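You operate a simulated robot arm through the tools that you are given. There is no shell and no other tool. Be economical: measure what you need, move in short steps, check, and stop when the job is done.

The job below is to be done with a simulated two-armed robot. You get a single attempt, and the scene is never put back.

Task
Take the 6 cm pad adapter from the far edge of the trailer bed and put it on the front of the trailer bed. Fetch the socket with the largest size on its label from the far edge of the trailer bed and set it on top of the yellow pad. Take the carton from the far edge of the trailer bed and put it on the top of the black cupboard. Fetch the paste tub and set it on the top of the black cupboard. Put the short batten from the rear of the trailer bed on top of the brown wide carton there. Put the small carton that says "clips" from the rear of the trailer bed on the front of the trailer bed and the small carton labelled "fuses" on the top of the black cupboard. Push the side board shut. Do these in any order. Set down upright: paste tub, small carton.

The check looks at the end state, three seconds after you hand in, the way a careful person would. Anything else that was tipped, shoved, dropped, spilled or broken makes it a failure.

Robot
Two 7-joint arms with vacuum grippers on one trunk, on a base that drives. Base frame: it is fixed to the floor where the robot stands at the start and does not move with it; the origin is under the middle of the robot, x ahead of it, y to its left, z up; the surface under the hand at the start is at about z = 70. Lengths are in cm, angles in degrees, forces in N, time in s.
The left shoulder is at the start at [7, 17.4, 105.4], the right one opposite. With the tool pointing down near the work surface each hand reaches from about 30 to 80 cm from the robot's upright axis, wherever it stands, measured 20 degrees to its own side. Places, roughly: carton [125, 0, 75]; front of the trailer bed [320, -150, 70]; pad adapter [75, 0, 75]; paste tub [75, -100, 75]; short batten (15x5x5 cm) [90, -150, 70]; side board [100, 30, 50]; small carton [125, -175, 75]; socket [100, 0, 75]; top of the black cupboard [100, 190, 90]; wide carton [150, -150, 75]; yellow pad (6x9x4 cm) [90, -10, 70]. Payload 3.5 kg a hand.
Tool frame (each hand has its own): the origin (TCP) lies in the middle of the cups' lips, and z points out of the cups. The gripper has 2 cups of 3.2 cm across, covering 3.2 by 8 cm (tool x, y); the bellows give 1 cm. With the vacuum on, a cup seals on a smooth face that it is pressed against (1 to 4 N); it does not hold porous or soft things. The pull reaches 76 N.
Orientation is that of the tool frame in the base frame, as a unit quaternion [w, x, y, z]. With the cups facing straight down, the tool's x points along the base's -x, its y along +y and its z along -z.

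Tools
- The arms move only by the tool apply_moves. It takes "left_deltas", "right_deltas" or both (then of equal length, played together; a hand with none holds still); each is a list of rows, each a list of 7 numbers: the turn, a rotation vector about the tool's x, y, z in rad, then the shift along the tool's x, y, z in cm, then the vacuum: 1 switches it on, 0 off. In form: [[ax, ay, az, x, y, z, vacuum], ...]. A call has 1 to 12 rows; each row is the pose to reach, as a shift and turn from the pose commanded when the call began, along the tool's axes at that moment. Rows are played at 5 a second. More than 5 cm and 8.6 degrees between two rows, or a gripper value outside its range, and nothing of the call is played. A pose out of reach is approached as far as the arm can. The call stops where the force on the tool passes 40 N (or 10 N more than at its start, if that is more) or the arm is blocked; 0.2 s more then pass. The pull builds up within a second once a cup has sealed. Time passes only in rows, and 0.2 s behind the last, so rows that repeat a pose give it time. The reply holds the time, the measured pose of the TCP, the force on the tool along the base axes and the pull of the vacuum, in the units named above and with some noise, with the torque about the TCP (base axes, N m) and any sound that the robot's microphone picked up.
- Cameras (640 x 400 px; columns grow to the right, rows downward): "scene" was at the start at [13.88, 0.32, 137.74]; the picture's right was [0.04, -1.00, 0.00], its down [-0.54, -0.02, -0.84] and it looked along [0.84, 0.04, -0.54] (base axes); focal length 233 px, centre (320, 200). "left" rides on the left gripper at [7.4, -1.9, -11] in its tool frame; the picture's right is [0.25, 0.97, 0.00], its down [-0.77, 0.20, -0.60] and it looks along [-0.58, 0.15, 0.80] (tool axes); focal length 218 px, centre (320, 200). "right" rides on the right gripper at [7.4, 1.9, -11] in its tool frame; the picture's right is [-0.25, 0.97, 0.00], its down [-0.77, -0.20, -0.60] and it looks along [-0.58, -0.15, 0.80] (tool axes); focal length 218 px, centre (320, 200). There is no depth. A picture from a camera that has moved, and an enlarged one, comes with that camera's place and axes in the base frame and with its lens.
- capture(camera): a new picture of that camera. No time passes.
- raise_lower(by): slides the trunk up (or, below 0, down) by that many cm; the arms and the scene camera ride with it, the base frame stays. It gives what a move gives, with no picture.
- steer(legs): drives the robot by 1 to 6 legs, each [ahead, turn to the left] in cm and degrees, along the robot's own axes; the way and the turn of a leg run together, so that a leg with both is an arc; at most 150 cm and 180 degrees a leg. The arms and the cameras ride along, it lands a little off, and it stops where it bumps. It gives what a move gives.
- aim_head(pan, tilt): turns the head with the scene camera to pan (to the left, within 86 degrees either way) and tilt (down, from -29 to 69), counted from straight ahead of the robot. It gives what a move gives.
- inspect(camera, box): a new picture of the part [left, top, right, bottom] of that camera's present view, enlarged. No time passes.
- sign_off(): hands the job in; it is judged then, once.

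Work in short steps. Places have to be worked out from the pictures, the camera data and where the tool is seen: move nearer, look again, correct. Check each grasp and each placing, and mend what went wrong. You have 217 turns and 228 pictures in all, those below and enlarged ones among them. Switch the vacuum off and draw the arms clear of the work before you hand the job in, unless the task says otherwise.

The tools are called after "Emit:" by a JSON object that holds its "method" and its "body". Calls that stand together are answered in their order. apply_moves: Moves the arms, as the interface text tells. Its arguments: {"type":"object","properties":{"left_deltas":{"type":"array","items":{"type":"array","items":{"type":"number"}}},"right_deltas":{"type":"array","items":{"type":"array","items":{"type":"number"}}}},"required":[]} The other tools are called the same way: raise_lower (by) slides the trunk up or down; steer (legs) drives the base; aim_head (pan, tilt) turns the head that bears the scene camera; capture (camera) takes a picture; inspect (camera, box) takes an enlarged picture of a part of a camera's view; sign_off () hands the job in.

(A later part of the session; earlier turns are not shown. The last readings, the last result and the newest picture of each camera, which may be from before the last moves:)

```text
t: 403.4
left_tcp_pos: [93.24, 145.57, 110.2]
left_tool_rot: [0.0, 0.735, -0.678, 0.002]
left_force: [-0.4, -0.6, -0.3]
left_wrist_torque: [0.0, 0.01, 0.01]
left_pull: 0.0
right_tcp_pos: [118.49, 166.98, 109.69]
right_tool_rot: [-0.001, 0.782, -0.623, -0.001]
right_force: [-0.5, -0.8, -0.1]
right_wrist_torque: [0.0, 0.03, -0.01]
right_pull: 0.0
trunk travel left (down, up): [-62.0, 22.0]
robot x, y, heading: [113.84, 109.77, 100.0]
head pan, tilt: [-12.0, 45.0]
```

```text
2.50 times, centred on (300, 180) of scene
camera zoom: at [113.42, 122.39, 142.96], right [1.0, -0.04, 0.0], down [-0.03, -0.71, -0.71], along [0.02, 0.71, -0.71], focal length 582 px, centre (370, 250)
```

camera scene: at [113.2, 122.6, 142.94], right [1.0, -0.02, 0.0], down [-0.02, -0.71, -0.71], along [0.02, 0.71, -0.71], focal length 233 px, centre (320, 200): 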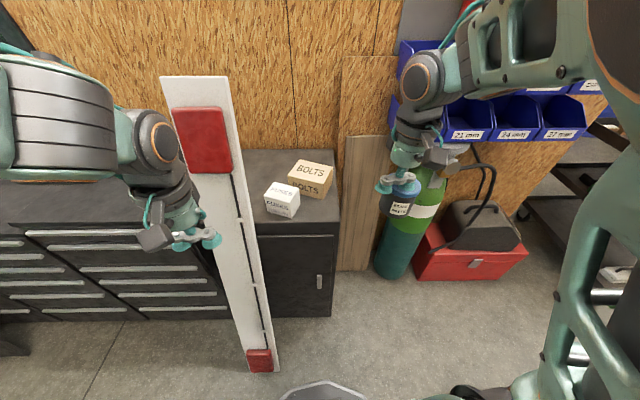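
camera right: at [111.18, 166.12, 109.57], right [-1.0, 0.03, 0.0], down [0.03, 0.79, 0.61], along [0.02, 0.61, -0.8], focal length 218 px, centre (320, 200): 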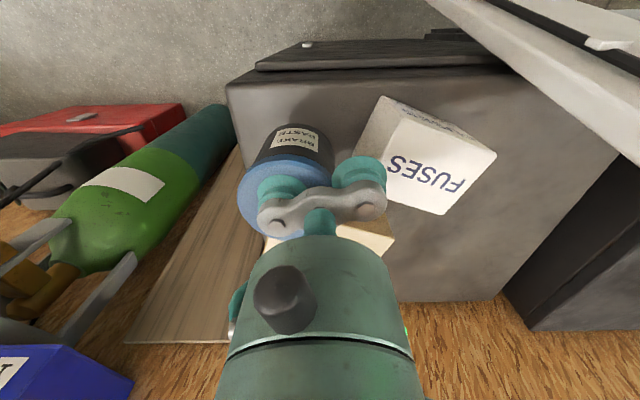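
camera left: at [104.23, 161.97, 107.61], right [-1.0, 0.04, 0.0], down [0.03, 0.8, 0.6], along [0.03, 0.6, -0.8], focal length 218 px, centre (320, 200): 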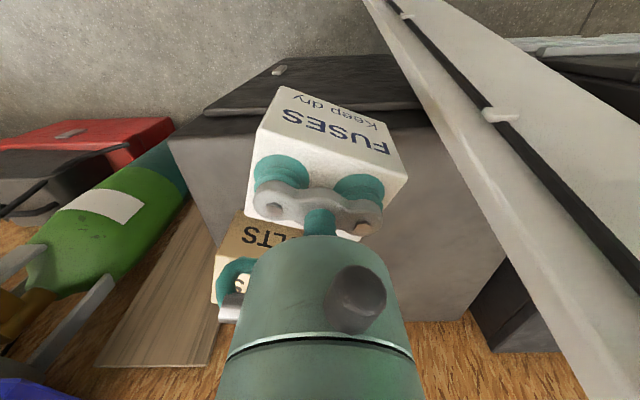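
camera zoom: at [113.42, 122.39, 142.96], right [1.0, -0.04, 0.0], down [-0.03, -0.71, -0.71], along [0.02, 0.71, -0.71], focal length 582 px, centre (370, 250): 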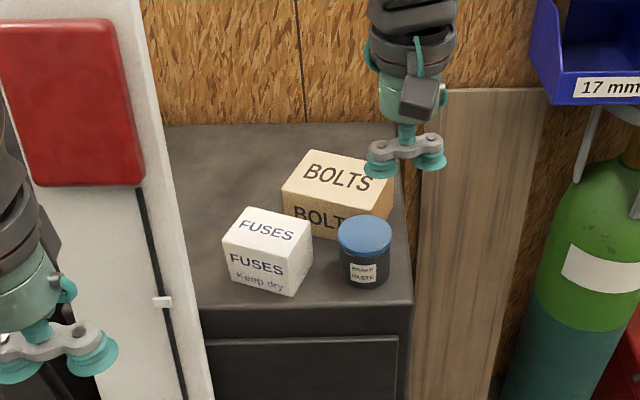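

All three items stand on the cupboard. Now the side board: I retract the right arm, turn away, lower the trunk and face the bed at y≈100.

Emit:
{"method": "apply_moves", "body": {"right_deltas": [[0, 0, 0, 4, -1, 0, 0], [0, 0, 0, 8, -2, 0, 0], [0, 0, 0, 12, -3, 0, 0], [0, 0, 0, 16, -4, 0, 0]]}}

Emit:
{"method": "steer", "body": {"legs": [[0, -95]]}}

Emit:
{"method": "raise_lower", "body": {"by": -25}}

Emit:
{"method": "steer", "body": {"legs": [[-12, 0], [0, -95], [8, 0]]}}

Emit:
{"method": "raise_lower", "body": {"by": -22}}

Emit:
{"method": "aim_head", "body": {"pan": 0, "tilt": 40}}

Emit:
{"method": "capture", "body": {"camera": "scene"}}

```text
t: 404.4
left_tcp_pos: [93.57, 145.71, 110.23]
left_tool_rot: [0.002, 0.735, -0.678, 0.0]
left_force: [-0.4, -0.6, -0.6]
left_wrist_torque: [-0.03, 0.06, 0.0]
left_pull: 0.1
right_tcp_pos: [126.49, 152.4, 109.86]
right_tool_rot: [0.001, 0.782, -0.623, -0.003]
right_force: [1.6, -1.0, -0.2]
right_wrist_torque: [0.0, 0.08, -0.01]
right_pull: 0.1
trunk travel left (down, up): [-62.0, 22.0]
robot x, y, heading: [113.6, 109.71, 100.1]
head pan, tilt: [-12.0, 45.0]
```

```text
t: 408.9
left_tcp_pos: [152.45, 125.66, 110.16]
left_tool_rot: [-0.002, 0.023, 1.0, -0.002]
left_force: [0.5, -0.2, -0.4]
left_wrist_torque: [0.02, 0.01, 0.0]
left_pull: 0.1
right_tcp_pos: [154.94, 92.29, 109.86]
right_tool_rot: [0.0, -0.048, 0.999, 0.0]
right_force: [0.2, -0.2, 0.3]
right_wrist_torque: [-0.04, 0.0, -0.01]
right_pull: 0.0
trunk travel left (down, up): [-62.0, 22.0]
robot x, y, heading: [113.65, 109.44, 2.7]
head pan, tilt: [-12.0, 45.0]
```

```text
t: 411.5
left_tcp_pos: [152.34, 125.65, 85.15]
left_tool_rot: [-0.002, 0.022, 1.0, -0.001]
left_force: [-1.2, 1.2, -0.4]
left_wrist_torque: [-0.02, -0.04, -0.04]
left_pull: 0.1
right_tcp_pos: [154.92, 92.23, 84.93]
right_tool_rot: [0.002, -0.049, 0.999, 0.0]
right_force: [0.7, -0.6, 0.5]
right_wrist_torque: [0.01, -0.01, -0.02]
right_pull: 0.0
trunk travel left (down, up): [-37.0, 47.0]
robot x, y, heading: [113.66, 109.54, 2.7]
head pan, tilt: [-12.0, 45.0]
```

```text
t: 417.4
left_tcp_pos: [113.51, 61.2, 85.11]
left_tool_rot: [-0.002, 0.755, 0.656, 0.001]
left_force: [0.0, 0.1, 0.0]
left_wrist_torque: [0.03, -0.03, -0.02]
left_pull: 0.0
right_tcp_pos: [80.01, 61.81, 84.81]
right_tool_rot: [0.001, 0.706, 0.708, -0.001]
right_force: [-0.6, 0.1, 0.0]
right_wrist_torque: [0.03, -0.01, -0.03]
right_pull: 0.1
trunk travel left (down, up): [-37.0, 47.0]
robot x, y, heading: [101.22, 101.15, -92.6]
head pan, tilt: [-12.0, 45.0]
```

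```text
t: 419.8
left_tcp_pos: [113.5, 61.28, 63.09]
left_tool_rot: [-0.002, 0.755, 0.656, 0.001]
left_force: [0.9, -0.6, -0.4]
left_wrist_torque: [0.0, 0.04, 0.01]
left_pull: 0.0
right_tcp_pos: [80.13, 61.86, 62.86]
right_tool_rot: [0.001, 0.706, 0.708, -0.001]
right_force: [-0.1, -0.3, 0.2]
right_wrist_torque: [0.0, -0.01, 0.02]
right_pull: 0.2
trunk travel left (down, up): [-15.0, 69.0]
robot x, y, heading: [101.19, 101.11, -92.8]
head pan, tilt: [-12.0, 45.0]
```

```text
t: 420.5
left_tcp_pos: [113.43, 61.28, 63.18]
left_tool_rot: [-0.002, 0.754, 0.656, 0.001]
left_force: [-0.6, 0.1, 0.3]
left_wrist_torque: [0.0, 0.02, -0.01]
left_pull: 0.1
right_tcp_pos: [80.06, 61.9, 62.92]
right_tool_rot: [0.001, 0.707, 0.708, -0.001]
right_force: [0.0, -0.1, -0.4]
right_wrist_torque: [-0.02, 0.0, -0.04]
right_pull: 0.0
trunk travel left (down, up): [-15.0, 69.0]
robot x, y, heading: [101.03, 100.99, -93.2]
head pan, tilt: [0.0, 40.0]
```

```text
87 pictures are left
camera scene: at [100.48, 87.61, 96.67], right [-1.0, 0.05, 0.0], down [0.03, 0.64, -0.77], along [-0.04, -0.76, -0.64], focal length 233 px, centre (320, 200)
```

scene: 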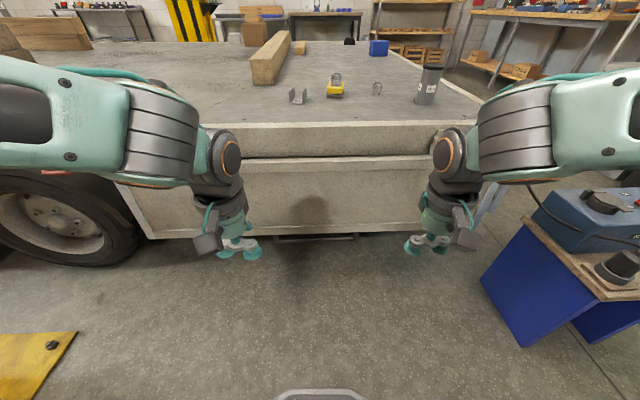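

First I align the left hand's yaw (8°), then turn both hands to point at the board near its lower part.

Emit:
{"method": "apply_moves", "body": {"left_deltas": [[0, 0, -0.139, 0, 2, 0, 0], [0, 0, -0.139, 0, 3.5, 0, 0]]}}

Emit:
{"method": "apply_moves", "body": {"left_deltas": [[0, -0.143, 0, -1.5, 0, 2, 0], [0, -0.286, 0, -3, 0, 4, 0], [0, -0.429, 0, -4.5, 0, 6, 0], [0, -0.572, 0, -6, 0, 8, 0], [0, -0.715, 0, -7.5, 0, 10, 0], [0, -0.858, 0, -9, 0, 12, 0], [0, -1.0, 0, -11, 0, 14, 0], [0, -1.143, 0, -13, 0, 16, 0], [0, -1.286, 0, -15, 0, 19, 0], [0, -1.43, 0, -17, 0, 22, 0], [0, -1.571, 0, -18, 0, 25, 0]], "right_deltas": [[0, -0.143, 0, -1.5, 0, 2, 0], [0, -0.286, 0, -3, 0, 4, 0], [0, -0.429, 0, -4.5, 0, 6, 0], [0, -0.572, 0, -6, 0, 8, 0], [0, -0.715, 0, -7.5, 0, 10, 0], [0, -0.858, 0, -9, 0, 12, 0], [0, -1.0, 0, -11, 0, 14, 0], [0, -1.143, 0, -13, 0, 16, 0], [0, -1.286, 0, -15, 0, 19, 0], [0, -1.43, 0, -17, 0, 22, 0], [0, -1.571, 0, -18, 0, 25, 0]]}}

Emit:
{"method": "capture", "body": {"camera": "scene"}}

```text
t: 421.1
left_tcp_pos: [117.01, 60.86, 63.24]
left_tool_rot: [-0.001, 0.707, 0.707, 0.0]
left_force: [-0.6, 0.3, -0.6]
left_wrist_torque: [-0.01, 0.01, 0.02]
left_pull: 0.1
right_tcp_pos: [80.08, 61.93, 62.81]
right_tool_rot: [0.001, 0.706, 0.708, -0.001]
right_force: [0.2, 0.2, 1.2]
right_wrist_torque: [-0.02, 0.0, 0.01]
right_pull: 0.1
trunk travel left (down, up): [-15.0, 69.0]
robot x, y, heading: [101.05, 101.05, -92.8]
head pan, tilt: [0.0, 40.0]
```

```text
t: 423.5
left_tcp_pos: [116.77, 36.36, 41.71]
left_tool_rot: [0.484, 0.515, 0.515, -0.486]
left_force: [1.7, -0.9, 1.6]
left_wrist_torque: [0.02, 0.0, -0.02]
left_pull: 0.0
left hand out of reach, approached as far as the arm can: row 9, 10, 11
right_tcp_pos: [79.38, 44.53, 40.18]
right_tool_rot: [0.449, 0.555, 0.568, -0.41]
right_force: [0.0, 0.1, 0.3]
right_wrist_torque: [0.05, 0.01, -0.01]
right_pull: 0.1
right hand out of reach, approached as far as the arm can: row 9, 10, 11
trunk travel left (down, up): [-15.0, 69.0]
robot x, y, heading: [101.27, 100.92, -93.1]
head pan, tilt: [0.0, 40.0]
```

```text
86 pictures are left
camera scene: at [100.63, 87.71, 96.7], right [-1.0, 0.05, 0.0], down [0.03, 0.64, -0.77], along [-0.04, -0.77, -0.64], focal length 233 px, centre (320, 200)
```

scene: 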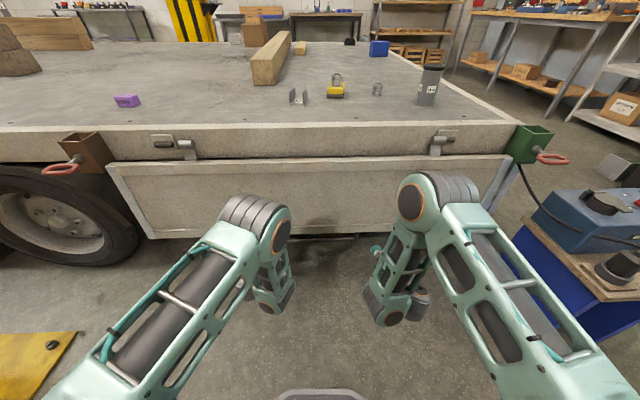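

Close to the body the arms were limited; I probe with a small forward move to see where the commanded poses stand.

Emit:
{"method": "apply_moves", "body": {"left_deltas": [[0, 0, 0, 0, 0, 0.5, 0]], "right_deltas": [[0, 0, 0, 0, 0, 3, 0]]}}

```text
t: 423.9
left_tcp_pos: [116.58, 35.6, 41.81]
left_tool_rot: [0.484, 0.516, 0.515, -0.485]
left_force: [-0.2, -0.5, 0.1]
left_wrist_torque: [0.02, 0.0, 0.01]
left_pull: 0.0
right_tcp_pos: [79.44, 41.56, 39.14]
right_tool_rot: [0.448, 0.556, 0.567, -0.411]
right_force: [-0.5, 0.1, -0.4]
right_wrist_torque: [-0.03, 0.0, 0.05]
right_pull: 0.0
trunk travel left (down, up): [-15.0, 69.0]
robot x, y, heading: [100.84, 101.41, -92.6]
head pan, tilt: [0.0, 40.0]
```

Poses track correctly. I level the right hand and advance both to just short of the board's face at z≈37.

Emit:
{"method": "apply_moves", "body": {"left_deltas": [[0, 0.01, 0, 2, 0, 1.5, 0], [0, 0.02, 0, 4.6, 0, 3, 0], [0, 0.02, 0, 4.6, 0, 4.5, 0], [0, 0.02, 0, 4.6, 0, 5.2, 0]], "right_deltas": [[0.02, -0.04, 0, -0.2, 0, 3, 0], [0.05, -0.09, 0, -0.4, 0, 6, 0], [0.05, -0.14, 0, -0.6, 0, 9, 0], [0.05, -0.17, 0, -0.65, 0, 10.6, 0]]}}

Emit:
{"method": "capture", "body": {"camera": "left"}}

Emit:
{"method": "capture", "body": {"camera": "right"}}

```text
t: 424.9
left_tcp_pos: [116.43, 30.59, 36.83]
left_tool_rot: [0.478, 0.52, 0.52, -0.48]
left_force: [0.6, -0.3, 0.0]
left_wrist_torque: [-0.04, -0.01, 0.0]
left_pull: 0.0
right_tcp_pos: [79.75, 31.55, 37.15]
right_tool_rot: [0.48, 0.531, 0.516, -0.471]
right_force: [0.1, 0.3, 0.2]
right_wrist_torque: [0.01, 0.0, -0.05]
right_pull: 0.0
trunk travel left (down, up): [-15.0, 69.0]
robot x, y, heading: [101.18, 100.95, -92.7]
head pan, tilt: [0.0, 40.0]
```

```text
85 pictures are left
camera left: at [114.42, 42.18, 30.26], right [0.97, 0.02, -0.25], down [0.2, 0.54, 0.82], along [0.15, -0.84, 0.52], focal length 218 px, centre (320, 200)
```

left: 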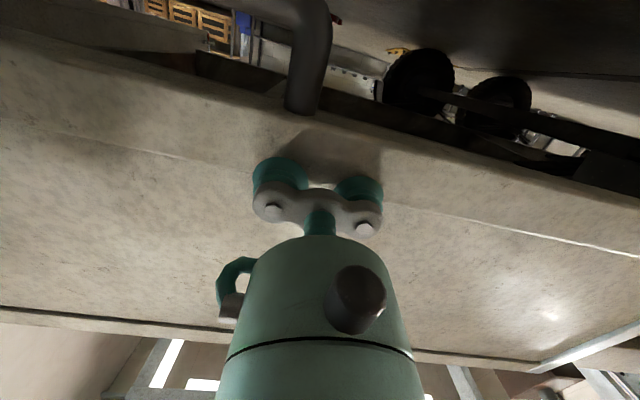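

```text
84 pictures are left
camera right: at [81.91, 43.2, 30.93], right [0.96, -0.03, 0.28], down [-0.22, 0.53, 0.82], along [-0.17, -0.85, 0.5], focal length 218 px, centre (320, 200)
```

right: 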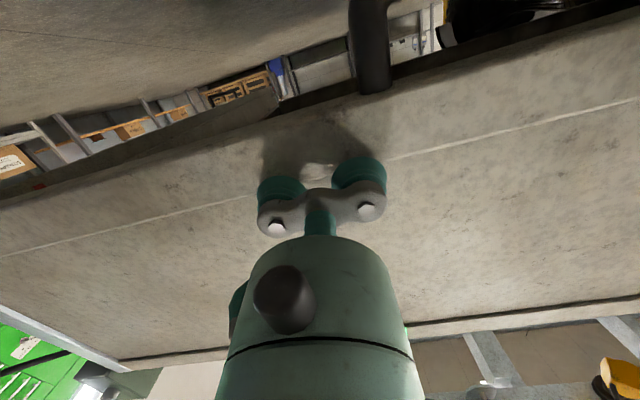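

The rim step is right at the cups, so I go 3 cm higher (z≈40) and press both on with vacuum.

Emit:
{"method": "apply_moves", "body": {"left_deltas": [[0, 0, 0, -3, 0, 0, 1], [0, 0, 0, -3, 0, 0.8, 1], [0, 0, 0, -3, 0, 1.4, 1], [0, 0, 0, -3, 0, 1.9, 1], [0, 0, 0, -3, 0, 2.2, 1], [0, 0, 0, -3, 0, 2.2, 1]], "right_deltas": [[0, 0, 0, -3, 0, 0.8, 1], [0, 0, 0, -3, 0, 1.7, 1], [0, 0, 0, -3, 0, 2.3, 1], [0, 0, 0, -3, 0, 2.8, 1], [0, 0, 0, -3, 0, 3.2, 1], [0, 0, 0, -3, 0, 3.2, 1]]}}

```text
t: 425.6
left_tcp_pos: [116.34, 30.06, 39.41]
left_tool_rot: [0.475, 0.522, 0.525, -0.476]
left_force: [1.1, 1.8, -2.2]
left_wrist_torque: [-0.66, 0.34, -0.37]
left_pull: 75.3
right_tcp_pos: [79.64, 30.07, 39.73]
right_tool_rot: [0.478, 0.533, 0.518, -0.468]
right_force: [1.1, 5.6, 2.2]
right_wrist_torque: [-0.46, 0.47, 0.08]
right_pull: 75.0
trunk travel left (down, up): [-15.0, 69.0]
robot x, y, heading: [101.04, 101.46, -92.8]
head pan, tilt: [0.0, 40.0]
stopped in row 3 (right hand): the force on the tool passed its limit at 52 N (the readings are from after the stop); the commanded pose is now the measured one
```

Both sealed (75 N each) at y≈30, z≈39.5. For room to swing, I release, back the robot 10 cm, and re-approach by extending the arms.

Emit:
{"method": "apply_moves", "body": {"left_deltas": [[0, 0, 0, 0, 0, 0, 0], [0, 0, 0, 0, 0, 0, 0], [0, 0, 0, 0, 0, 0, 0], [0, 0, 0, 0, 0, -1.5, 0]], "right_deltas": [[0, 0, 0, 0, 0, 0, 0], [0, 0, 0, 0, 0, 0, 0], [0, 0, 0, 0, 0, 0, 0], [0, 0, 0, 0, 0, -1.5, 0]]}}

Emit:
{"method": "steer", "body": {"legs": [[-11, 0]]}}

Emit:
{"method": "apply_moves", "body": {"left_deltas": [[0, 0, 0, 0, 0, 4, 0], [0, 0, 0, 0, 0, 8, 0], [0, 0, 0, 0, 0, 11, 1], [0, 0, 0, 0, 0, 11.8, 1], [0, 0, 0, 0, 0, 12.4, 1], [0, 0, 0, 0, 0, 12.9, 1], [0, 0, 0, 0, 0, 13.3, 1], [0, 0, 0, 0, 0, 13.3, 1]], "right_deltas": [[0, 0, 0, 0, 0, 4, 0], [0, 0, 0, 0, 0, 8, 0], [0, 0, 0, 0, 0, 11, 1], [0, 0, 0, 0, 0, 11.8, 1], [0, 0, 0, 0, 0, 12.4, 1], [0, 0, 0, 0, 0, 12.9, 1], [0, 0, 0, 0, 0, 13.3, 1], [0, 0, 0, 0, 0, 13.3, 1]]}}

```text
t: 426.6
left_tcp_pos: [116.2, 31.59, 39.39]
left_tool_rot: [0.475, 0.522, 0.524, -0.476]
left_force: [0.4, 0.3, 0.4]
left_wrist_torque: [-0.04, 0.0, 0.0]
left_pull: 0.1
right_tcp_pos: [79.68, 31.54, 39.6]
right_tool_rot: [0.479, 0.533, 0.519, -0.467]
right_force: [0.1, 0.2, 0.5]
right_wrist_torque: [0.02, 0.0, 0.02]
right_pull: 0.1
trunk travel left (down, up): [-15.0, 69.0]
robot x, y, heading: [101.31, 101.26, -92.9]
head pan, tilt: [0.0, 40.0]
```

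```text
t: 427.8
left_tcp_pos: [116.82, 42.75, 39.4]
left_tool_rot: [0.476, 0.522, 0.526, -0.475]
left_force: [0.6, -0.3, 0.6]
left_wrist_torque: [-0.02, -0.04, -0.03]
left_pull: 0.1
right_tcp_pos: [80.3, 42.59, 39.67]
right_tool_rot: [0.48, 0.532, 0.519, -0.467]
right_force: [-1.0, 0.2, -0.4]
right_wrist_torque: [-0.01, 0.0, -0.03]
right_pull: 0.0
trunk travel left (down, up): [-15.0, 69.0]
robot x, y, heading: [101.87, 112.16, -92.5]
head pan, tilt: [0.0, 40.0]
```

```text
t: 429.1
left_tcp_pos: [116.76, 30.17, 38.7]
left_tool_rot: [0.476, 0.521, 0.523, -0.478]
left_force: [2.3, -4.7, 1.4]
left_wrist_torque: [-0.38, 0.37, -0.17]
left_pull: 75.5
right_tcp_pos: [80.29, 30.19, 38.55]
right_tool_rot: [0.479, 0.531, 0.519, -0.467]
right_force: [-0.3, 11.1, 8.3]
right_wrist_torque: [-0.11, 0.0, -0.17]
right_pull: 75.6
trunk travel left (down, up): [-15.0, 69.0]
robot x, y, heading: [101.96, 112.55, -92.6]
head pan, tilt: [0.0, 40.0]
stopped in row 6 (right hand): the force on the tool passed its limit at 52 N (the readings are from after the stop); the commanded pose is now the measured one
```

Both sealed again. I swing the board outward by 20° along the arc with both hands.

Emit:
{"method": "apply_moves", "body": {"left_deltas": [[0, 0.035, 0, -0.09, 0, -0.98, 1], [0, 0.07, 0, -0.21, 0, -1.97, 1], [0, 0.105, 0, -0.37, 0, -2.95, 1], [0, 0.14, 0, -0.56, 0, -3.91, 1], [0, 0.175, 0, -0.79, 0, -4.87, 1], [0, 0.21, 0, -1.04, 0, -5.82, 1], [0, 0.245, 0, -1.33, 0, -6.77, 1], [0, 0.28, 0, -1.65, 0, -7.71, 1], [0, 0.315, 0, -2.02, 0, -8.64, 1], [0, 0.35, 0, -2.4, 0, -9.55, 1]], "right_deltas": [[0, 0.035, 0, -0.09, 0, -0.98, 1], [0, 0.07, 0, -0.21, 0, -1.97, 1], [0, 0.105, 0, -0.37, 0, -2.95, 1], [0, 0.14, 0, -0.56, 0, -3.91, 1], [0, 0.175, 0, -0.79, 0, -4.87, 1], [0, 0.21, 0, -1.04, 0, -5.82, 1], [0, 0.245, 0, -1.33, 0, -6.77, 1], [0, 0.28, 0, -1.65, 0, -7.71, 1], [0, 0.315, 0, -2.02, 0, -8.64, 1], [0, 0.35, 0, -2.4, 0, -9.55, 1]]}}

Emit:
{"method": "capture", "body": {"camera": "scene"}}

```text
t: 430.7
left_tcp_pos: [116.73, 36.38, 40.39]
left_tool_rot: [0.411, 0.574, 0.576, -0.412]
left_force: [-0.2, -7.9, -1.1]
left_wrist_torque: [-0.26, 0.53, 0.16]
left_pull: 75.7
right_tcp_pos: [80.17, 36.46, 40.46]
right_tool_rot: [0.416, 0.583, 0.571, -0.401]
right_force: [1.2, -1.8, 6.3]
right_wrist_torque: [-0.22, 0.82, 0.25]
right_pull: 75.5
trunk travel left (down, up): [-15.0, 69.0]
robot x, y, heading: [101.83, 112.71, -93.1]
head pan, tilt: [0.0, 40.0]
stopped in row 8 (right hand): the force on the tool passed its limit at 44 N (the readings are from after the stop); the commanded pose is now the measured one
```

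```text
83 pictures are left
camera scene: at [101.07, 98.94, 96.64], right [-1.0, 0.05, 0.0], down [0.03, 0.64, -0.77], along [-0.04, -0.77, -0.64], focal length 233 px, centre (320, 200)
```

scene: 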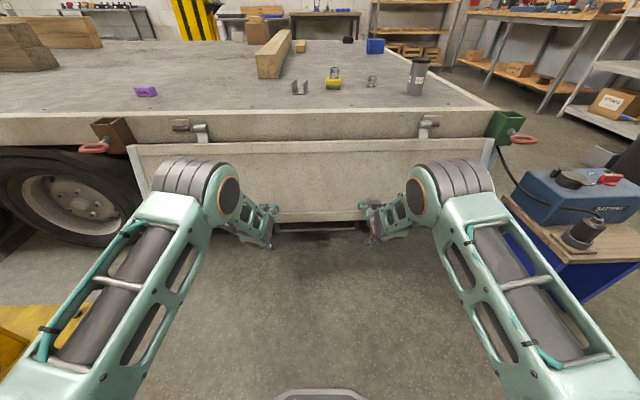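

The arc fits the hinge well and the static forces are small (board ≈3.6 kg); the stop was a transient. I continue more slowly, in a 17° arc.

Emit:
{"method": "apply_moves", "body": {"left_deltas": [[0, 0.025, 0, -0.06, 0, -0.7, 1], [0, 0.05, 0, -0.14, 0, -1.41, 1], [0, 0.075, 0, -0.24, 0, -2.11, 1], [0, 0.1, 0, -0.35, 0, -2.8, 1], [0, 0.125, 0, -0.48, 0, -3.5, 1], [0, 0.15, 0, -0.63, 0, -4.19, 1], [0, 0.175, 0, -0.8, 0, -4.88, 1], [0, 0.2, 0, -0.98, 0, -5.56, 1], [0, 0.225, 0, -1.18, 0, -6.24, 1], [0, 0.25, 0, -1.4, 0, -6.91, 1], [0, 0.275, 0, -1.63, 0, -7.57, 1], [0, 0.3, 0, -1.88, 0, -8.23, 1]], "right_deltas": [[0, 0.025, 0, -0.06, 0, -0.7, 1], [0, 0.05, 0, -0.14, 0, -1.41, 1], [0, 0.075, 0, -0.24, 0, -2.11, 1], [0, 0.1, 0, -0.35, 0, -2.8, 1], [0, 0.125, 0, -0.48, 0, -3.5, 1], [0, 0.15, 0, -0.63, 0, -4.19, 1], [0, 0.175, 0, -0.8, 0, -4.88, 1], [0, 0.2, 0, -0.98, 0, -5.56, 1], [0, 0.225, 0, -1.18, 0, -6.24, 1], [0, 0.25, 0, -1.4, 0, -6.91, 1], [0, 0.275, 0, -1.63, 0, -7.57, 1], [0, 0.3, 0, -1.88, 0, -8.23, 1]]}}

```text
t: 433.3
left_tcp_pos: [116.78, 43.52, 45.08]
left_tool_rot: [0.32, 0.629, 0.631, -0.322]
left_force: [-5.6, -25.9, 22.2]
left_wrist_torque: [0.32, -0.65, -0.2]
left_pull: 75.3
right_tcp_pos: [80.28, 43.77, 45.13]
right_tool_rot: [0.326, 0.636, 0.627, -0.309]
right_force: [19.5, -23.8, 13.8]
right_wrist_torque: [0.22, 1.06, -0.01]
right_pull: 75.7
trunk travel left (down, up): [-15.0, 69.0]
robot x, y, heading: [101.93, 112.15, -93.1]
head pan, tilt: [0.0, 40.0]
```

Forces are mainly radial (pulling toward the hinge, ~30 N), so I relieve ~0.5 cm toward the hinge and continue a smaller arc.

Emit:
{"method": "apply_moves", "body": {"left_deltas": [[0, 0, 0, -0.25, 0, 0, 1], [0, 0, 0, -0.5, 0, 0, 1], [0, 0, 0, -0.5, 0, 0, 1]], "right_deltas": [[0, 0, 0, -0.2, 0.15, 0, 1], [0, 0, 0, -0.4, 0.3, 0, 1], [0, 0, 0, -0.4, 0.3, 0, 1]]}}

```text
t: 434.1
left_tcp_pos: [116.76, 43.21, 44.96]
left_tool_rot: [0.318, 0.631, 0.633, -0.318]
left_force: [13.5, -8.0, -4.0]
left_wrist_torque: [-0.44, 0.32, -0.15]
left_pull: 75.4
right_tcp_pos: [80.24, 43.58, 45.02]
right_tool_rot: [0.322, 0.639, 0.627, -0.309]
right_force: [-3.4, -0.9, 4.1]
right_wrist_torque: [-0.43, 0.4, 0.36]
right_pull: 75.3
trunk travel left (down, up): [-15.0, 69.0]
robot x, y, heading: [101.85, 112.49, -93.0]
head pan, tilt: [0.0, 40.0]
```

Relieved. Refitting the circle gives the hinge at (y 26, z 64.5), radius 26.2. I continue 17° with the refined arc.

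Emit:
{"method": "apply_moves", "body": {"left_deltas": [[0, 0.025, 0, -0.06, 0, -0.65, 1], [0, 0.05, 0, -0.13, 0, -1.3, 1], [0, 0.075, 0, -0.22, 0, -1.95, 1], [0, 0.1, 0, -0.33, 0, -2.6, 1], [0, 0.125, 0, -0.45, 0, -3.24, 1], [0, 0.15, 0, -0.59, 0, -3.88, 1], [0, 0.175, 0, -0.74, 0, -4.52, 1], [0, 0.2, 0, -0.91, 0, -5.15, 1], [0, 0.225, 0, -1.1, 0, -5.78, 1], [0, 0.25, 0, -1.3, 0, -6.4, 1], [0, 0.275, 0, -1.51, 0, -7.02, 1], [0, 0.3, 0, -1.75, 0, -7.63, 1]], "right_deltas": [[0, 0.025, 0, -0.06, 0, -0.65, 1], [0, 0.05, 0, -0.13, 0, -1.3, 1], [0, 0.075, 0, -0.22, 0, -1.95, 1], [0, 0.1, 0, -0.33, 0, -2.6, 1], [0, 0.125, 0, -0.45, 0, -3.24, 1], [0, 0.15, 0, -0.59, 0, -3.88, 1], [0, 0.175, 0, -0.74, 0, -4.52, 1], [0, 0.2, 0, -0.91, 0, -5.15, 1], [0, 0.225, 0, -1.1, 0, -5.78, 1], [0, 0.25, 0, -1.3, 0, -6.4, 1], [0, 0.275, 0, -1.51, 0, -7.02, 1], [0, 0.3, 0, -1.75, 0, -7.63, 1]]}}

Emit:
{"method": "capture", "body": {"camera": "scene"}}

```text
t: 435.6
left_tcp_pos: [116.56, 46.21, 47.97]
left_tool_rot: [0.27, 0.653, 0.654, -0.271]
left_force: [1.6, -8.0, -9.3]
left_wrist_torque: [-0.3, 0.12, -0.09]
left_pull: 75.8
right_tcp_pos: [80.36, 46.22, 47.68]
right_tool_rot: [0.275, 0.66, 0.651, -0.256]
right_force: [1.4, 5.2, -0.6]
right_wrist_torque: [-0.69, 0.28, 0.1]
right_pull: 75.2
trunk travel left (down, up): [-15.0, 69.0]
robot x, y, heading: [101.91, 112.25, -92.9]
head pan, tilt: [0.0, 40.0]
stopped in row 7 (right hand): the force on the tool passed its limit at 42 N (the readings are from after the stop); the commanded pose is now the measured one
```

```text
82 pictures are left
camera scene: at [101.05, 98.86, 96.69], right [-1.0, 0.05, 0.0], down [0.03, 0.64, -0.77], along [-0.04, -0.76, -0.64], focal length 233 px, centre (320, 200)
```

scene: 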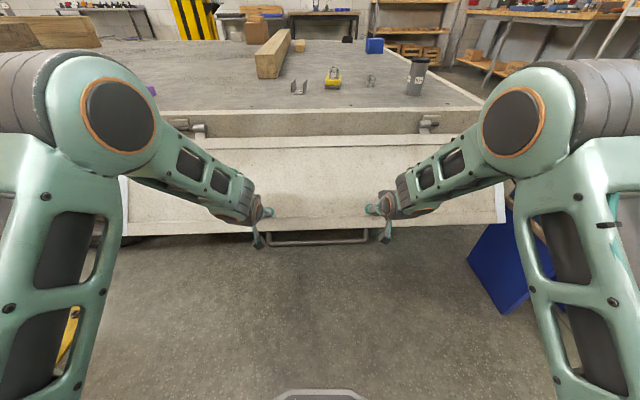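

Progress to about 50°. I continue with slower rows.

Emit:
{"method": "apply_moves", "body": {"left_deltas": [[0, 0.018, 0, -0.04, 0, -0.47, 1], [0, 0.036, 0, -0.1, 0, -0.94, 1], [0, 0.054, 0, -0.16, 0, -1.41, 1], [0, 0.072, 0, -0.23, 0, -1.87, 1], [0, 0.09, 0, -0.31, 0, -2.34, 1], [0, 0.108, 0, -0.39, 0, -2.8, 1], [0, 0.126, 0, -0.49, 0, -3.26, 1], [0, 0.144, 0, -0.59, 0, -3.72, 1], [0, 0.162, 0, -0.7, 0, -4.18, 1], [0, 0.18, 0, -0.82, 0, -4.64, 1], [0, 0.198, 0, -0.95, 0, -5.09, 1], [0, 0.216, 0, -1.08, 0, -5.54, 1]], "right_deltas": [[0, 0.018, 0, -0.04, 0, -0.47, 1], [0, 0.036, 0, -0.1, 0, -0.94, 1], [0, 0.054, 0, -0.16, 0, -1.41, 1], [0, 0.072, 0, -0.23, 0, -1.87, 1], [0, 0.09, 0, -0.31, 0, -2.34, 1], [0, 0.108, 0, -0.39, 0, -2.8, 1], [0, 0.126, 0, -0.49, 0, -3.26, 1], [0, 0.144, 0, -0.59, 0, -3.72, 1], [0, 0.162, 0, -0.7, 0, -4.18, 1], [0, 0.18, 0, -0.82, 0, -4.64, 1], [0, 0.198, 0, -0.95, 0, -5.09, 1], [0, 0.216, 0, -1.08, 0, -5.54, 1]]}}

```text
t: 438.2
left_tcp_pos: [116.44, 49.4, 52.6]
left_tool_rot: [0.197, 0.679, 0.678, -0.2]
left_force: [-11.9, 9.7, -19.5]
left_wrist_torque: [-0.61, -0.27, 0.5]
left_pull: 75.4
right_tcp_pos: [80.36, 49.5, 52.57]
right_tool_rot: [0.204, 0.683, 0.677, -0.184]
right_force: [17.7, 21.4, -9.7]
right_wrist_torque: [-0.85, 0.44, -0.1]
right_pull: 75.0
trunk travel left (down, up): [-15.0, 69.0]
robot x, y, heading: [101.86, 112.32, -92.9]
head pan, tilt: [0.0, 40.0]
```

At about 63°. I add a small outward relief (0.3 cm) and bring the hands slightly together while continuing.

Emit:
{"method": "apply_moves", "body": {"left_deltas": [[0, 0, 0, 0.3, -0.15, 0, 1], [0, 0.018, 0, 0.26, -0.15, -0.48, 1], [0, 0.036, 0, 0.2, -0.15, -0.96, 1], [0, 0.054, 0, 0.14, -0.15, -1.44, 1], [0, 0.072, 0, 0.07, -0.15, -1.91, 1], [0, 0.09, 0, -0.01, -0.15, -2.39, 1], [0, 0.108, 0, -0.09, -0.15, -2.86, 1], [0, 0.126, 0, -0.19, -0.15, -3.33, 1], [0, 0.144, 0, -0.29, -0.15, -3.8, 1], [0, 0.162, 0, -0.4, -0.15, -4.26, 1], [0, 0.18, 0, -0.52, -0.15, -4.73, 1], [0, 0.198, 0, -0.65, -0.15, -5.19, 1]], "right_deltas": [[0, 0, 0, 0.3, 0.2, 0, 1], [0, 0.018, 0, 0.26, 0.2, -0.48, 1], [0, 0.036, 0, 0.2, 0.2, -0.96, 1], [0, 0.054, 0, 0.14, 0.2, -1.44, 1], [0, 0.072, 0, 0.07, 0.2, -1.91, 1], [0, 0.09, 0, -0.01, 0.2, -2.39, 1], [0, 0.108, 0, -0.09, 0.2, -2.86, 1], [0, 0.126, 0, -0.19, 0.2, -3.33, 1], [0, 0.144, 0, -0.29, 0.2, -3.8, 1], [0, 0.162, 0, -0.4, 0.2, -4.26, 1], [0, 0.18, 0, -0.52, 0.2, -4.73, 1], [0, 0.198, 0, -0.65, 0.2, -5.19, 1]]}}

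Emit:
{"method": "capture", "body": {"camera": "scene"}}

```text
t: 440.8
left_tcp_pos: [116.15, 51.59, 57.43]
left_tool_rot: [0.129, 0.695, 0.694, -0.132]
left_force: [9.5, -8.6, -10.8]
left_wrist_torque: [-0.23, 0.01, 0.37]
left_pull: 75.9
right_tcp_pos: [80.34, 51.52, 57.21]
right_tool_rot: [0.135, 0.699, 0.693, -0.115]
right_force: [-8.8, 17.0, -5.1]
right_wrist_torque: [-0.67, 0.01, -0.95]
right_pull: 75.6
trunk travel left (down, up): [-15.0, 69.0]
robot x, y, heading: [101.54, 112.49, -93.0]
head pan, tilt: [0.0, 40.0]
```

```text
81 pictures are left
camera scene: at [101.04, 98.88, 96.65], right [-1.0, 0.05, 0.0], down [0.03, 0.64, -0.77], along [-0.04, -0.76, -0.64], focal length 233 px, centre (320, 200)
```

scene: 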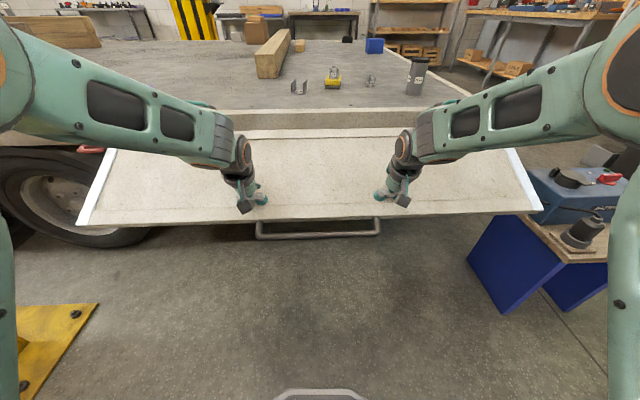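

The board is at ~70°. I continue 15° further.

Emit:
{"method": "apply_moves", "body": {"left_deltas": [[0, 0.022, 0, -0.05, 0, -0.59, 1], [0, 0.044, 0, -0.11, 0, -1.17, 1], [0, 0.066, 0, -0.19, 0, -1.75, 1], [0, 0.088, 0, -0.28, 0, -2.33, 1], [0, 0.11, 0, -0.38, 0, -2.91, 1], [0, 0.132, 0, -0.5, 0, -3.49, 1], [0, 0.154, 0, -0.62, 0, -4.06, 1], [0, 0.176, 0, -0.76, 0, -4.63, 1], [0, 0.198, 0, -0.91, 0, -5.2, 1], [0, 0.22, 0, -1.08, 0, -5.76, 1], [0, 0.242, 0, -1.26, 0, -6.32, 1], [0, 0.264, 0, -1.44, 0, -6.88, 1]], "right_deltas": [[0, 0.022, 0, 0.1, 0, -0.59, 1], [0, 0.044, 0, 0.04, 0, -1.17, 1], [0, 0.066, 0, -0.04, 0, -1.75, 1], [0, 0.088, 0, -0.13, 0, -2.33, 1], [0, 0.11, 0, -0.23, 0, -2.91, 1], [0, 0.132, 0, -0.35, 0, -3.49, 1], [0, 0.154, 0, -0.47, 0, -4.06, 1], [0, 0.176, 0, -0.61, 0, -4.63, 1], [0, 0.198, 0, -0.76, 0, -5.2, 1], [0, 0.22, 0, -0.93, 0, -5.76, 1], [0, 0.242, 0, -1.11, 0, -6.32, 1], [0, 0.264, 0, -1.29, 0, -6.88, 1]]}}

```text
t: 443.4
left_tcp_pos: [116.26, 52.89, 64.3]
left_tool_rot: [0.036, 0.706, 0.707, -0.039]
left_force: [-19.0, 5.7, -3.4]
left_wrist_torque: [-0.5, -0.09, -0.76]
left_pull: 75.0
right_tcp_pos: [80.14, 52.78, 64.19]
right_tool_rot: [0.044, 0.707, 0.705, -0.023]
right_force: [16.4, 7.7, -12.0]
right_wrist_torque: [-0.64, 0.2, 0.42]
right_pull: 75.6
trunk travel left (down, up): [-15.0, 69.0]
robot x, y, heading: [101.3, 112.5, -92.9]
head pan, tilt: [0.0, 40.0]
```

At 85°. Continuing another 15° with the hands brought slightly together.

Emit:
{"method": "apply_moves", "body": {"left_deltas": [[0, 0.022, 0, -0.05, -0.15, -0.59, 1], [0, 0.044, 0, -0.11, -0.2, -1.17, 1], [0, 0.066, 0, -0.19, -0.2, -1.75, 1], [0, 0.088, 0, -0.28, -0.2, -2.33, 1], [0, 0.11, 0, -0.38, -0.2, -2.91, 1], [0, 0.132, 0, -0.5, -0.2, -3.49, 1], [0, 0.154, 0, -0.62, -0.2, -4.06, 1], [0, 0.176, 0, -0.76, -0.2, -4.63, 1], [0, 0.198, 0, -0.91, -0.2, -5.2, 1], [0, 0.22, 0, -1.08, -0.2, -5.76, 1], [0, 0.242, 0, -1.26, -0.2, -6.32, 1], [0, 0.264, 0, -1.44, -0.2, -6.88, 1]], "right_deltas": [[0, 0.022, 0, 0, 0.15, -0.59, 1], [0, 0.044, 0, -0.06, 0.2, -1.17, 1], [0, 0.066, 0, -0.14, 0.2, -1.75, 1], [0, 0.088, 0, -0.23, 0.2, -2.33, 1], [0, 0.11, 0, -0.33, 0.2, -2.91, 1], [0, 0.132, 0, -0.45, 0.2, -3.49, 1], [0, 0.154, 0, -0.57, 0.2, -4.06, 1], [0, 0.176, 0, -0.71, 0.2, -4.63, 1], [0, 0.198, 0, -0.86, 0.2, -5.2, 1], [0, 0.22, 0, -1.03, 0.2, -5.76, 1], [0, 0.242, 0, -1.21, 0.2, -6.32, 1], [0, 0.264, 0, -1.39, 0.2, -6.88, 1]]}}

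Emit:
{"method": "capture", "body": {"camera": "scene"}}

```text
t: 446.0
left_tcp_pos: [116.19, 52.42, 71.59]
left_tool_rot: [-0.056, 0.706, 0.704, 0.053]
left_force: [3.2, 13.1, -8.9]
left_wrist_torque: [-0.57, 0.06, 0.71]
left_pull: 76.0
right_tcp_pos: [80.18, 52.14, 71.44]
right_tool_rot: [-0.049, 0.704, 0.705, 0.07]
right_force: [0.1, 21.2, 3.1]
right_wrist_torque: [-0.83, 0.04, 0.02]
right_pull: 75.1
trunk travel left (down, up): [-15.0, 69.0]
robot x, y, heading: [101.67, 112.47, -92.9]
head pan, tilt: [0.0, 40.0]
```

```text
80 pictures are left
camera scene: at [101.09, 99.23, 96.73], right [-1.0, 0.05, 0.0], down [0.03, 0.64, -0.77], along [-0.04, -0.77, -0.64], focal length 233 px, centre (320, 200)
```

scene: 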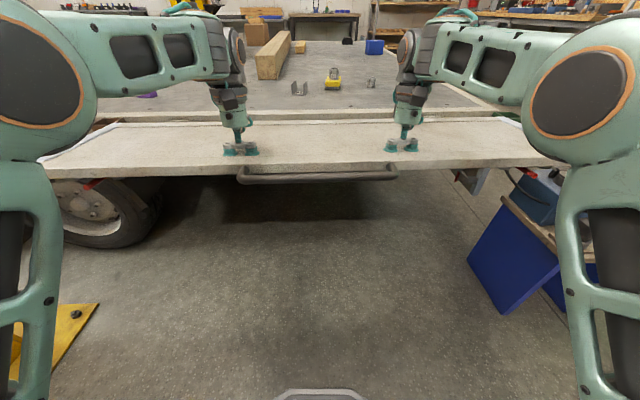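

At ~99°. One more 15° arc (with outward relief) to get past 110°.

Emit:
{"method": "apply_moves", "body": {"left_deltas": [[0, 0.022, 0, 0.15, 0, -0.59, 1], [0, 0.044, 0, 0.14, 0, -1.17, 1], [0, 0.066, 0, 0.06, 0, -1.75, 1], [0, 0.088, 0, -0.03, 0, -2.33, 1], [0, 0.11, 0, -0.13, 0, -2.91, 1], [0, 0.132, 0, -0.25, 0, -3.49, 1], [0, 0.154, 0, -0.37, 0, -4.06, 1], [0, 0.176, 0, -0.51, 0, -4.63, 1], [0, 0.198, 0, -0.66, 0, -5.2, 1], [0, 0.22, 0, -0.83, 0, -5.76, 1], [0, 0.242, 0, -1.01, 0, -6.32, 1], [0, 0.264, 0, -1.19, 0, -6.88, 1]], "right_deltas": [[0, 0.022, 0, 0.2, 0, -0.59, 1], [0, 0.044, 0, 0.24, 0, -1.17, 1], [0, 0.066, 0, 0.16, 0, -1.75, 1], [0, 0.088, 0, 0.07, 0, -2.33, 1], [0, 0.11, 0, -0.03, 0, -2.91, 1], [0, 0.132, 0, -0.15, 0, -3.49, 1], [0, 0.154, 0, -0.27, 0, -4.06, 1], [0, 0.176, 0, -0.41, 0, -4.63, 1], [0, 0.198, 0, -0.56, 0, -5.2, 1], [0, 0.22, 0, -0.73, 0, -5.76, 1], [0, 0.242, 0, -0.91, 0, -6.32, 1], [0, 0.264, 0, -1.09, 0, -6.88, 1]]}}

```text
t: 446.9
left_tcp_pos: [116.15, 51.71, 73.44]
left_tool_rot: [-0.083, 0.703, 0.702, 0.081]
left_force: [6.4, 5.7, -7.6]
left_wrist_torque: [-0.7, 0.13, -0.35]
left_pull: 75.6
right_tcp_pos: [80.0, 51.65, 73.31]
right_tool_rot: [-0.075, 0.702, 0.702, 0.096]
right_force: [11.2, 6.2, -39.7]
right_wrist_torque: [-1.59, 1.44, -0.15]
right_pull: 75.5
trunk travel left (down, up): [-15.0, 69.0]
robot x, y, heading: [101.92, 112.53, -92.9]
head pan, tilt: [0.0, 40.0]
stopped in row 4 (right hand): the force on the tool passed its limit at 101 N (the readings are from after the stop); the commanded pose is now the measured one
```

The right hand met a 101 N spike; I look before continuing.

Emit:
{"method": "capture", "body": {"camera": "scene"}}

Emit:
{"method": "capture", "body": {"camera": "right"}}

Emit:
{"method": "capture", "body": {"camera": "left"}}

```text
79 pictures are left
camera scene: at [101.16, 99.03, 96.69], right [-1.0, 0.05, 0.0], down [0.03, 0.64, -0.77], along [-0.04, -0.77, -0.64], focal length 233 px, centre (320, 200)
```

scene: 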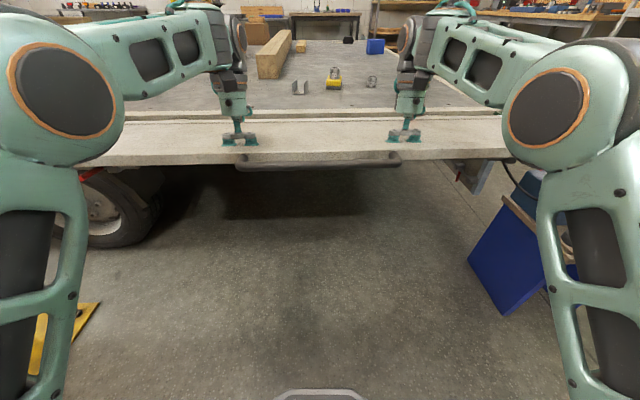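

```text
78 pictures are left
camera right: at [81.73, 56.26, 85.77], right [0.97, -0.25, -0.03], down [-0.21, -0.89, 0.4], along [-0.13, -0.38, -0.92], focal length 218 px, centre (320, 200)
```

right: 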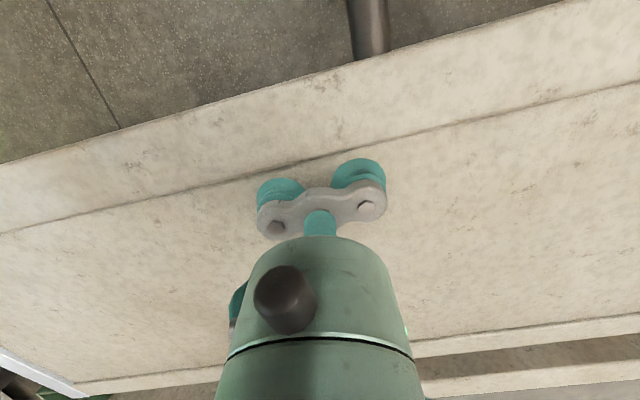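

```text
77 pictures are left
camera left: at [114.31, 56.41, 85.78], right [0.97, 0.24, 0.06], down [0.2, -0.89, 0.41], along [0.15, -0.39, -0.91], focal length 218 px, centre (320, 200)
```

left: 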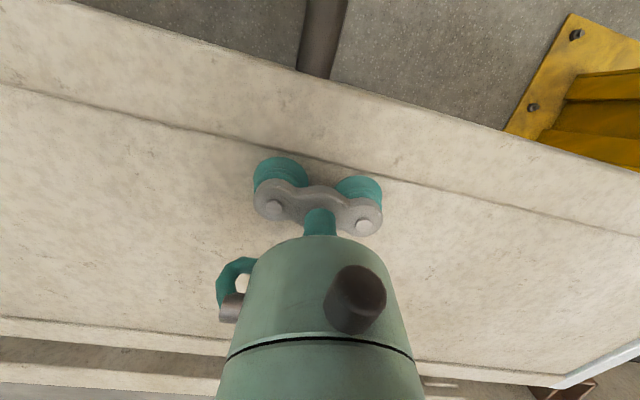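

The left side is fine. I now relay: the left hand keeps holding while the right releases, backs off over the free edge, so it can come under the board and push from below.

Emit:
{"method": "apply_moves", "body": {"right_deltas": [[0, 0, 0, 0, 0, 0, 0], [0, 0, 0, 0, 0, 0, 0], [0, 0, 0, 0, 0, 0, 0], [0, 0, 0, 0, 0, -0.5, 0], [0, 0, 0, 0, 0, -3, 0], [0, 0, 0, 2, -1, -6, 0], [0, -0.08, 0, 6, -2.5, -7, 0], [0, -0.16, 0, 10, -4, -7, 0], [0, -0.24, 0, 14, -5.5, -7, 0], [0, -0.32, 0, 18, -7, -7, 0], [0, -0.4, 0, 21, -8.5, -6, 0], [0, -0.42, 0, 23, -10, -5, 0]]}}

Emit:
{"method": "capture", "body": {"camera": "scene"}}

```text
t: 447.8
left_tcp_pos: [116.23, 51.82, 73.28]
left_tool_rot: [-0.085, 0.703, 0.701, 0.084]
left_force: [1.0, 13.0, -12.0]
left_wrist_torque: [-0.68, 0.26, -0.22]
left_pull: 75.8
right_tcp_pos: [80.21, 51.56, 73.22]
right_tool_rot: [-0.073, 0.702, 0.702, 0.093]
right_force: [7.8, -4.1, -26.3]
right_wrist_torque: [-0.85, 1.3, -0.37]
right_pull: 0.0
trunk travel left (down, up): [-15.0, 69.0]
robot x, y, heading: [101.68, 112.44, -92.8]
head pan, tilt: [0.0, 40.0]
stopped in row 4 (right hand): the force on the tool passed its limit at 64 N (the readings are from after the stop); the commanded pose is now the measured one
```

```text
76 pictures are left
camera scene: at [101.1, 98.96, 96.67], right [-1.0, 0.05, 0.0], down [0.03, 0.64, -0.77], along [-0.04, -0.77, -0.64], focal length 233 px, centre (320, 200)
```

scene: 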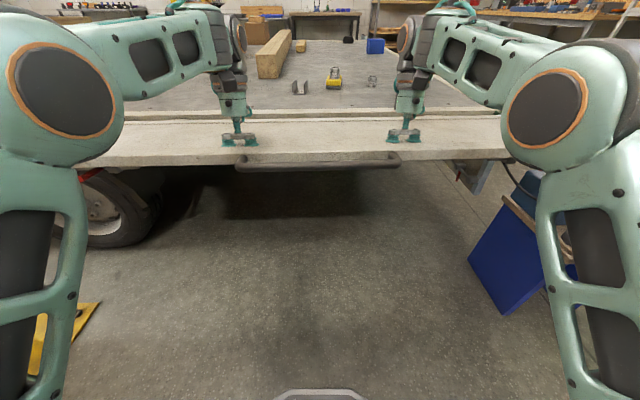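

Most likely the right wrist camera presses on its own forearm at this pitch. The vacuum is off, so I first pitch the right hand back (negative about tool y) while easing away.

Emit:
{"method": "apply_moves", "body": {"right_deltas": [[0, -0.03, 0, 0, 0, 0, 0], [0, -0.06, 0, 0, 0, -0.2, 0], [0, -0.1, 0, 0.3, 0, -0.6, 0], [0, -0.14, 0, 0.6, 0, -1.5, 0], [0, -0.18, 0, 1, 0, -3, 0]]}}

```text
t: 449.0
left_tcp_pos: [116.19, 51.79, 73.3]
left_tool_rot: [-0.083, 0.702, 0.703, 0.082]
left_force: [5.6, 17.2, -11.3]
left_wrist_torque: [-0.58, 0.18, -0.24]
left_pull: 75.5
right_tcp_pos: [80.01, 51.92, 76.38]
right_tool_rot: [-0.009, 0.707, 0.706, 0.031]
right_force: [0.1, -0.1, 0.1]
right_wrist_torque: [0.0, 0.02, -0.01]
right_pull: 0.1
trunk travel left (down, up): [-15.0, 69.0]
robot x, y, heading: [101.77, 112.6, -93.1]
head pan, tilt: [0.0, 40.0]
```

Freed; the left hand alone holds the board well (about 20 N). Now the right goes up, outward past the free edge.

Emit:
{"method": "apply_moves", "body": {"right_deltas": [[0, -0.03, 0, 1, 0, -2, 0], [0, -0.06, 0, 3, -1, -4, 0], [0, -0.1, 0, 7, -2.5, -5, 0], [0, -0.14, 0, 11, -4, -5, 0], [0, -0.18, 0, 15, -6, -5, 0], [0, -0.22, 0, 18, -8, -4, 0], [0, -0.25, 0, 20.5, -10, -2, 0]]}}

Emit:
{"method": "capture", "body": {"camera": "scene"}}

```text
t: 450.6
left_tcp_pos: [116.15, 51.77, 73.54]
left_tool_rot: [-0.084, 0.702, 0.703, 0.081]
left_force: [1.7, 14.7, -11.4]
left_wrist_torque: [-0.53, -0.34, 0.32]
left_pull: 75.9
right_tcp_pos: [70.69, 71.01, 78.42]
right_tool_rot: [0.078, 0.705, 0.703, -0.059]
right_force: [0.0, 0.3, 0.5]
right_wrist_torque: [-0.02, 0.01, -0.03]
right_pull: 0.0
right hand out of reach, approached as far as the arm can: row 7
trunk travel left (down, up): [-15.0, 69.0]
robot x, y, heading: [102.13, 112.59, -93.0]
head pan, tilt: [0.0, 40.0]
```

```text
75 pictures are left
camera scene: at [101.13, 98.97, 96.68], right [-1.0, 0.05, 0.0], down [0.03, 0.64, -0.77], along [-0.04, -0.77, -0.64], focal length 233 px, centre (320, 200)
```

scene: 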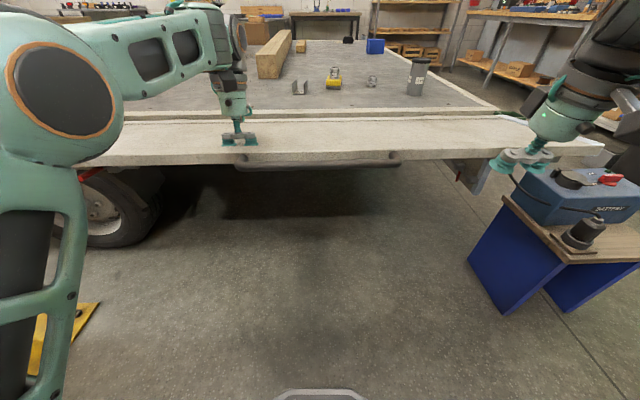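

The right hand is clear outside the free edge. I lower it beside the edge.

Emit:
{"method": "apply_moves", "body": {"right_deltas": [[0, 0, 0, 0.95, 0, 4.4, 0], [0, 0, 0, 1.9, 0, 8.8, 0], [0, 0, 0, 2.85, 0, 13.2, 0], [0, 0, 0, 3.8, 0, 17.6, 0], [0, 0, 0, 4.75, 0, 22, 0], [0, 0, 0, 5.7, 0, 26.4, 0], [0, 0, 0, 6.65, 0, 30.8, 0], [0, 0, 0, 7.6, 0, 35.2, 0]]}}

Emit:
{"method": "capture", "body": {"camera": "scene"}}

```text
t: 452.4
left_tcp_pos: [116.24, 51.77, 73.43]
left_tool_rot: [-0.083, 0.703, 0.702, 0.082]
left_force: [3.5, 15.0, -11.7]
left_wrist_torque: [-0.39, -0.19, 0.44]
left_pull: 75.3
right_tcp_pos: [71.51, 71.99, 42.25]
right_tool_rot: [0.078, 0.705, 0.703, -0.057]
right_force: [0.5, -0.4, 0.2]
right_wrist_torque: [0.03, 0.02, 0.01]
right_pull: 0.1
trunk travel left (down, up): [-15.0, 69.0]
robot x, y, heading: [102.12, 112.43, -92.9]
head pan, tilt: [0.0, 40.0]
```

```text
74 pictures are left
camera scene: at [101.13, 98.98, 96.69], right [-1.0, 0.05, 0.0], down [0.03, 0.64, -0.77], along [-0.04, -0.77, -0.64], focal length 233 px, centre (320, 200)
```

scene: 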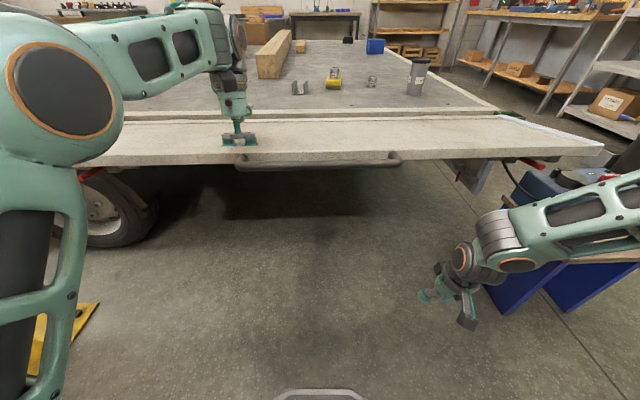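

Now I pitch the right hand up to horizontal while moving it in under the board.

Emit:
{"method": "apply_moves", "body": {"right_deltas": [[0, -0.14, 0, -2.3, 0, -0.1, 0], [0, -0.28, 0, -4.6, 0, -0.2, 0], [0, -0.42, 0, -6.9, 0, -0.3, 0], [0, -0.56, 0, -9.2, 0, -0.4, 0], [0, -0.7, 0, -11.5, 0, -0.5, 0], [0, -0.84, 0, -13.8, 0, -0.7, 0], [0, -0.98, 0, -16.1, 0, -0.9, 0], [0, -1.12, 0, -18.4, 0, -1, 0], [0, -1.26, 0, -20.6, 0, -1.2, 0], [0, -1.4, 0, -22.8, 0, -1.3, 0]]}}

Emit:
{"method": "capture", "body": {"camera": "right"}}

Emit:
{"method": "capture", "body": {"camera": "scene"}}

```text
t: 454.6
left_tcp_pos: [116.05, 51.71, 73.43]
left_tool_rot: [-0.083, 0.702, 0.702, 0.082]
left_force: [1.1, 16.7, -13.2]
left_wrist_torque: [-0.33, -0.41, 0.3]
left_pull: 75.4
right_tcp_pos: [71.42, 49.88, 47.99]
right_tool_rot: [0.511, 0.503, 0.486, -0.499]
right_force: [0.2, -0.1, 0.3]
right_wrist_torque: [0.02, 0.02, 0.0]
right_pull: 0.0
trunk travel left (down, up): [-15.0, 69.0]
robot x, y, heading: [101.75, 112.51, -92.9]
head pan, tilt: [0.0, 40.0]
```

```text
73 pictures are left
camera right: at [73.47, 60.63, 40.59], right [0.96, 0.0, 0.28], down [-0.22, 0.62, 0.75], along [-0.17, -0.78, 0.6], focal length 218 px, centre (320, 200)
```

right: 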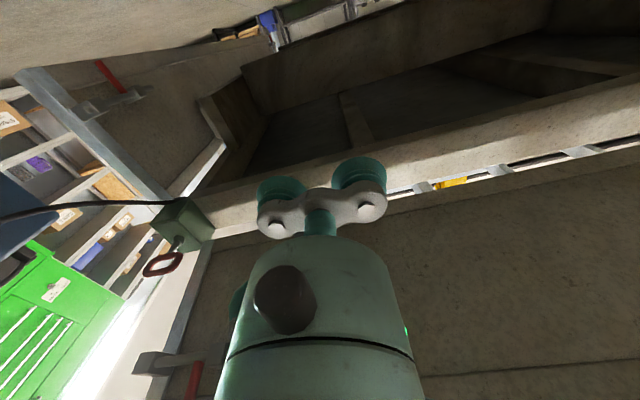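

```text
72 pictures are left
camera scene: at [101.13, 98.97, 96.69], right [-1.0, 0.05, 0.0], down [0.03, 0.64, -0.77], along [-0.04, -0.77, -0.64], focal length 233 px, centre (320, 200)
```

scene: 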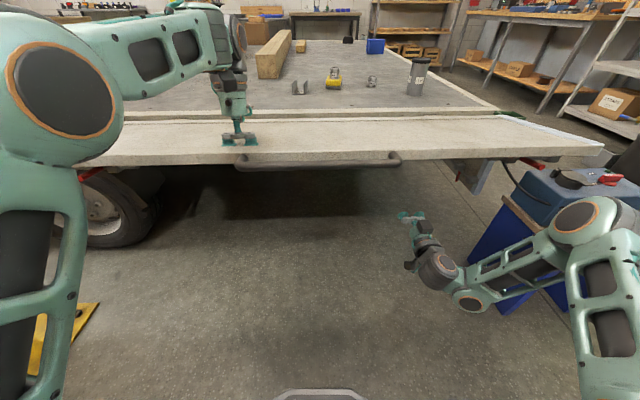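

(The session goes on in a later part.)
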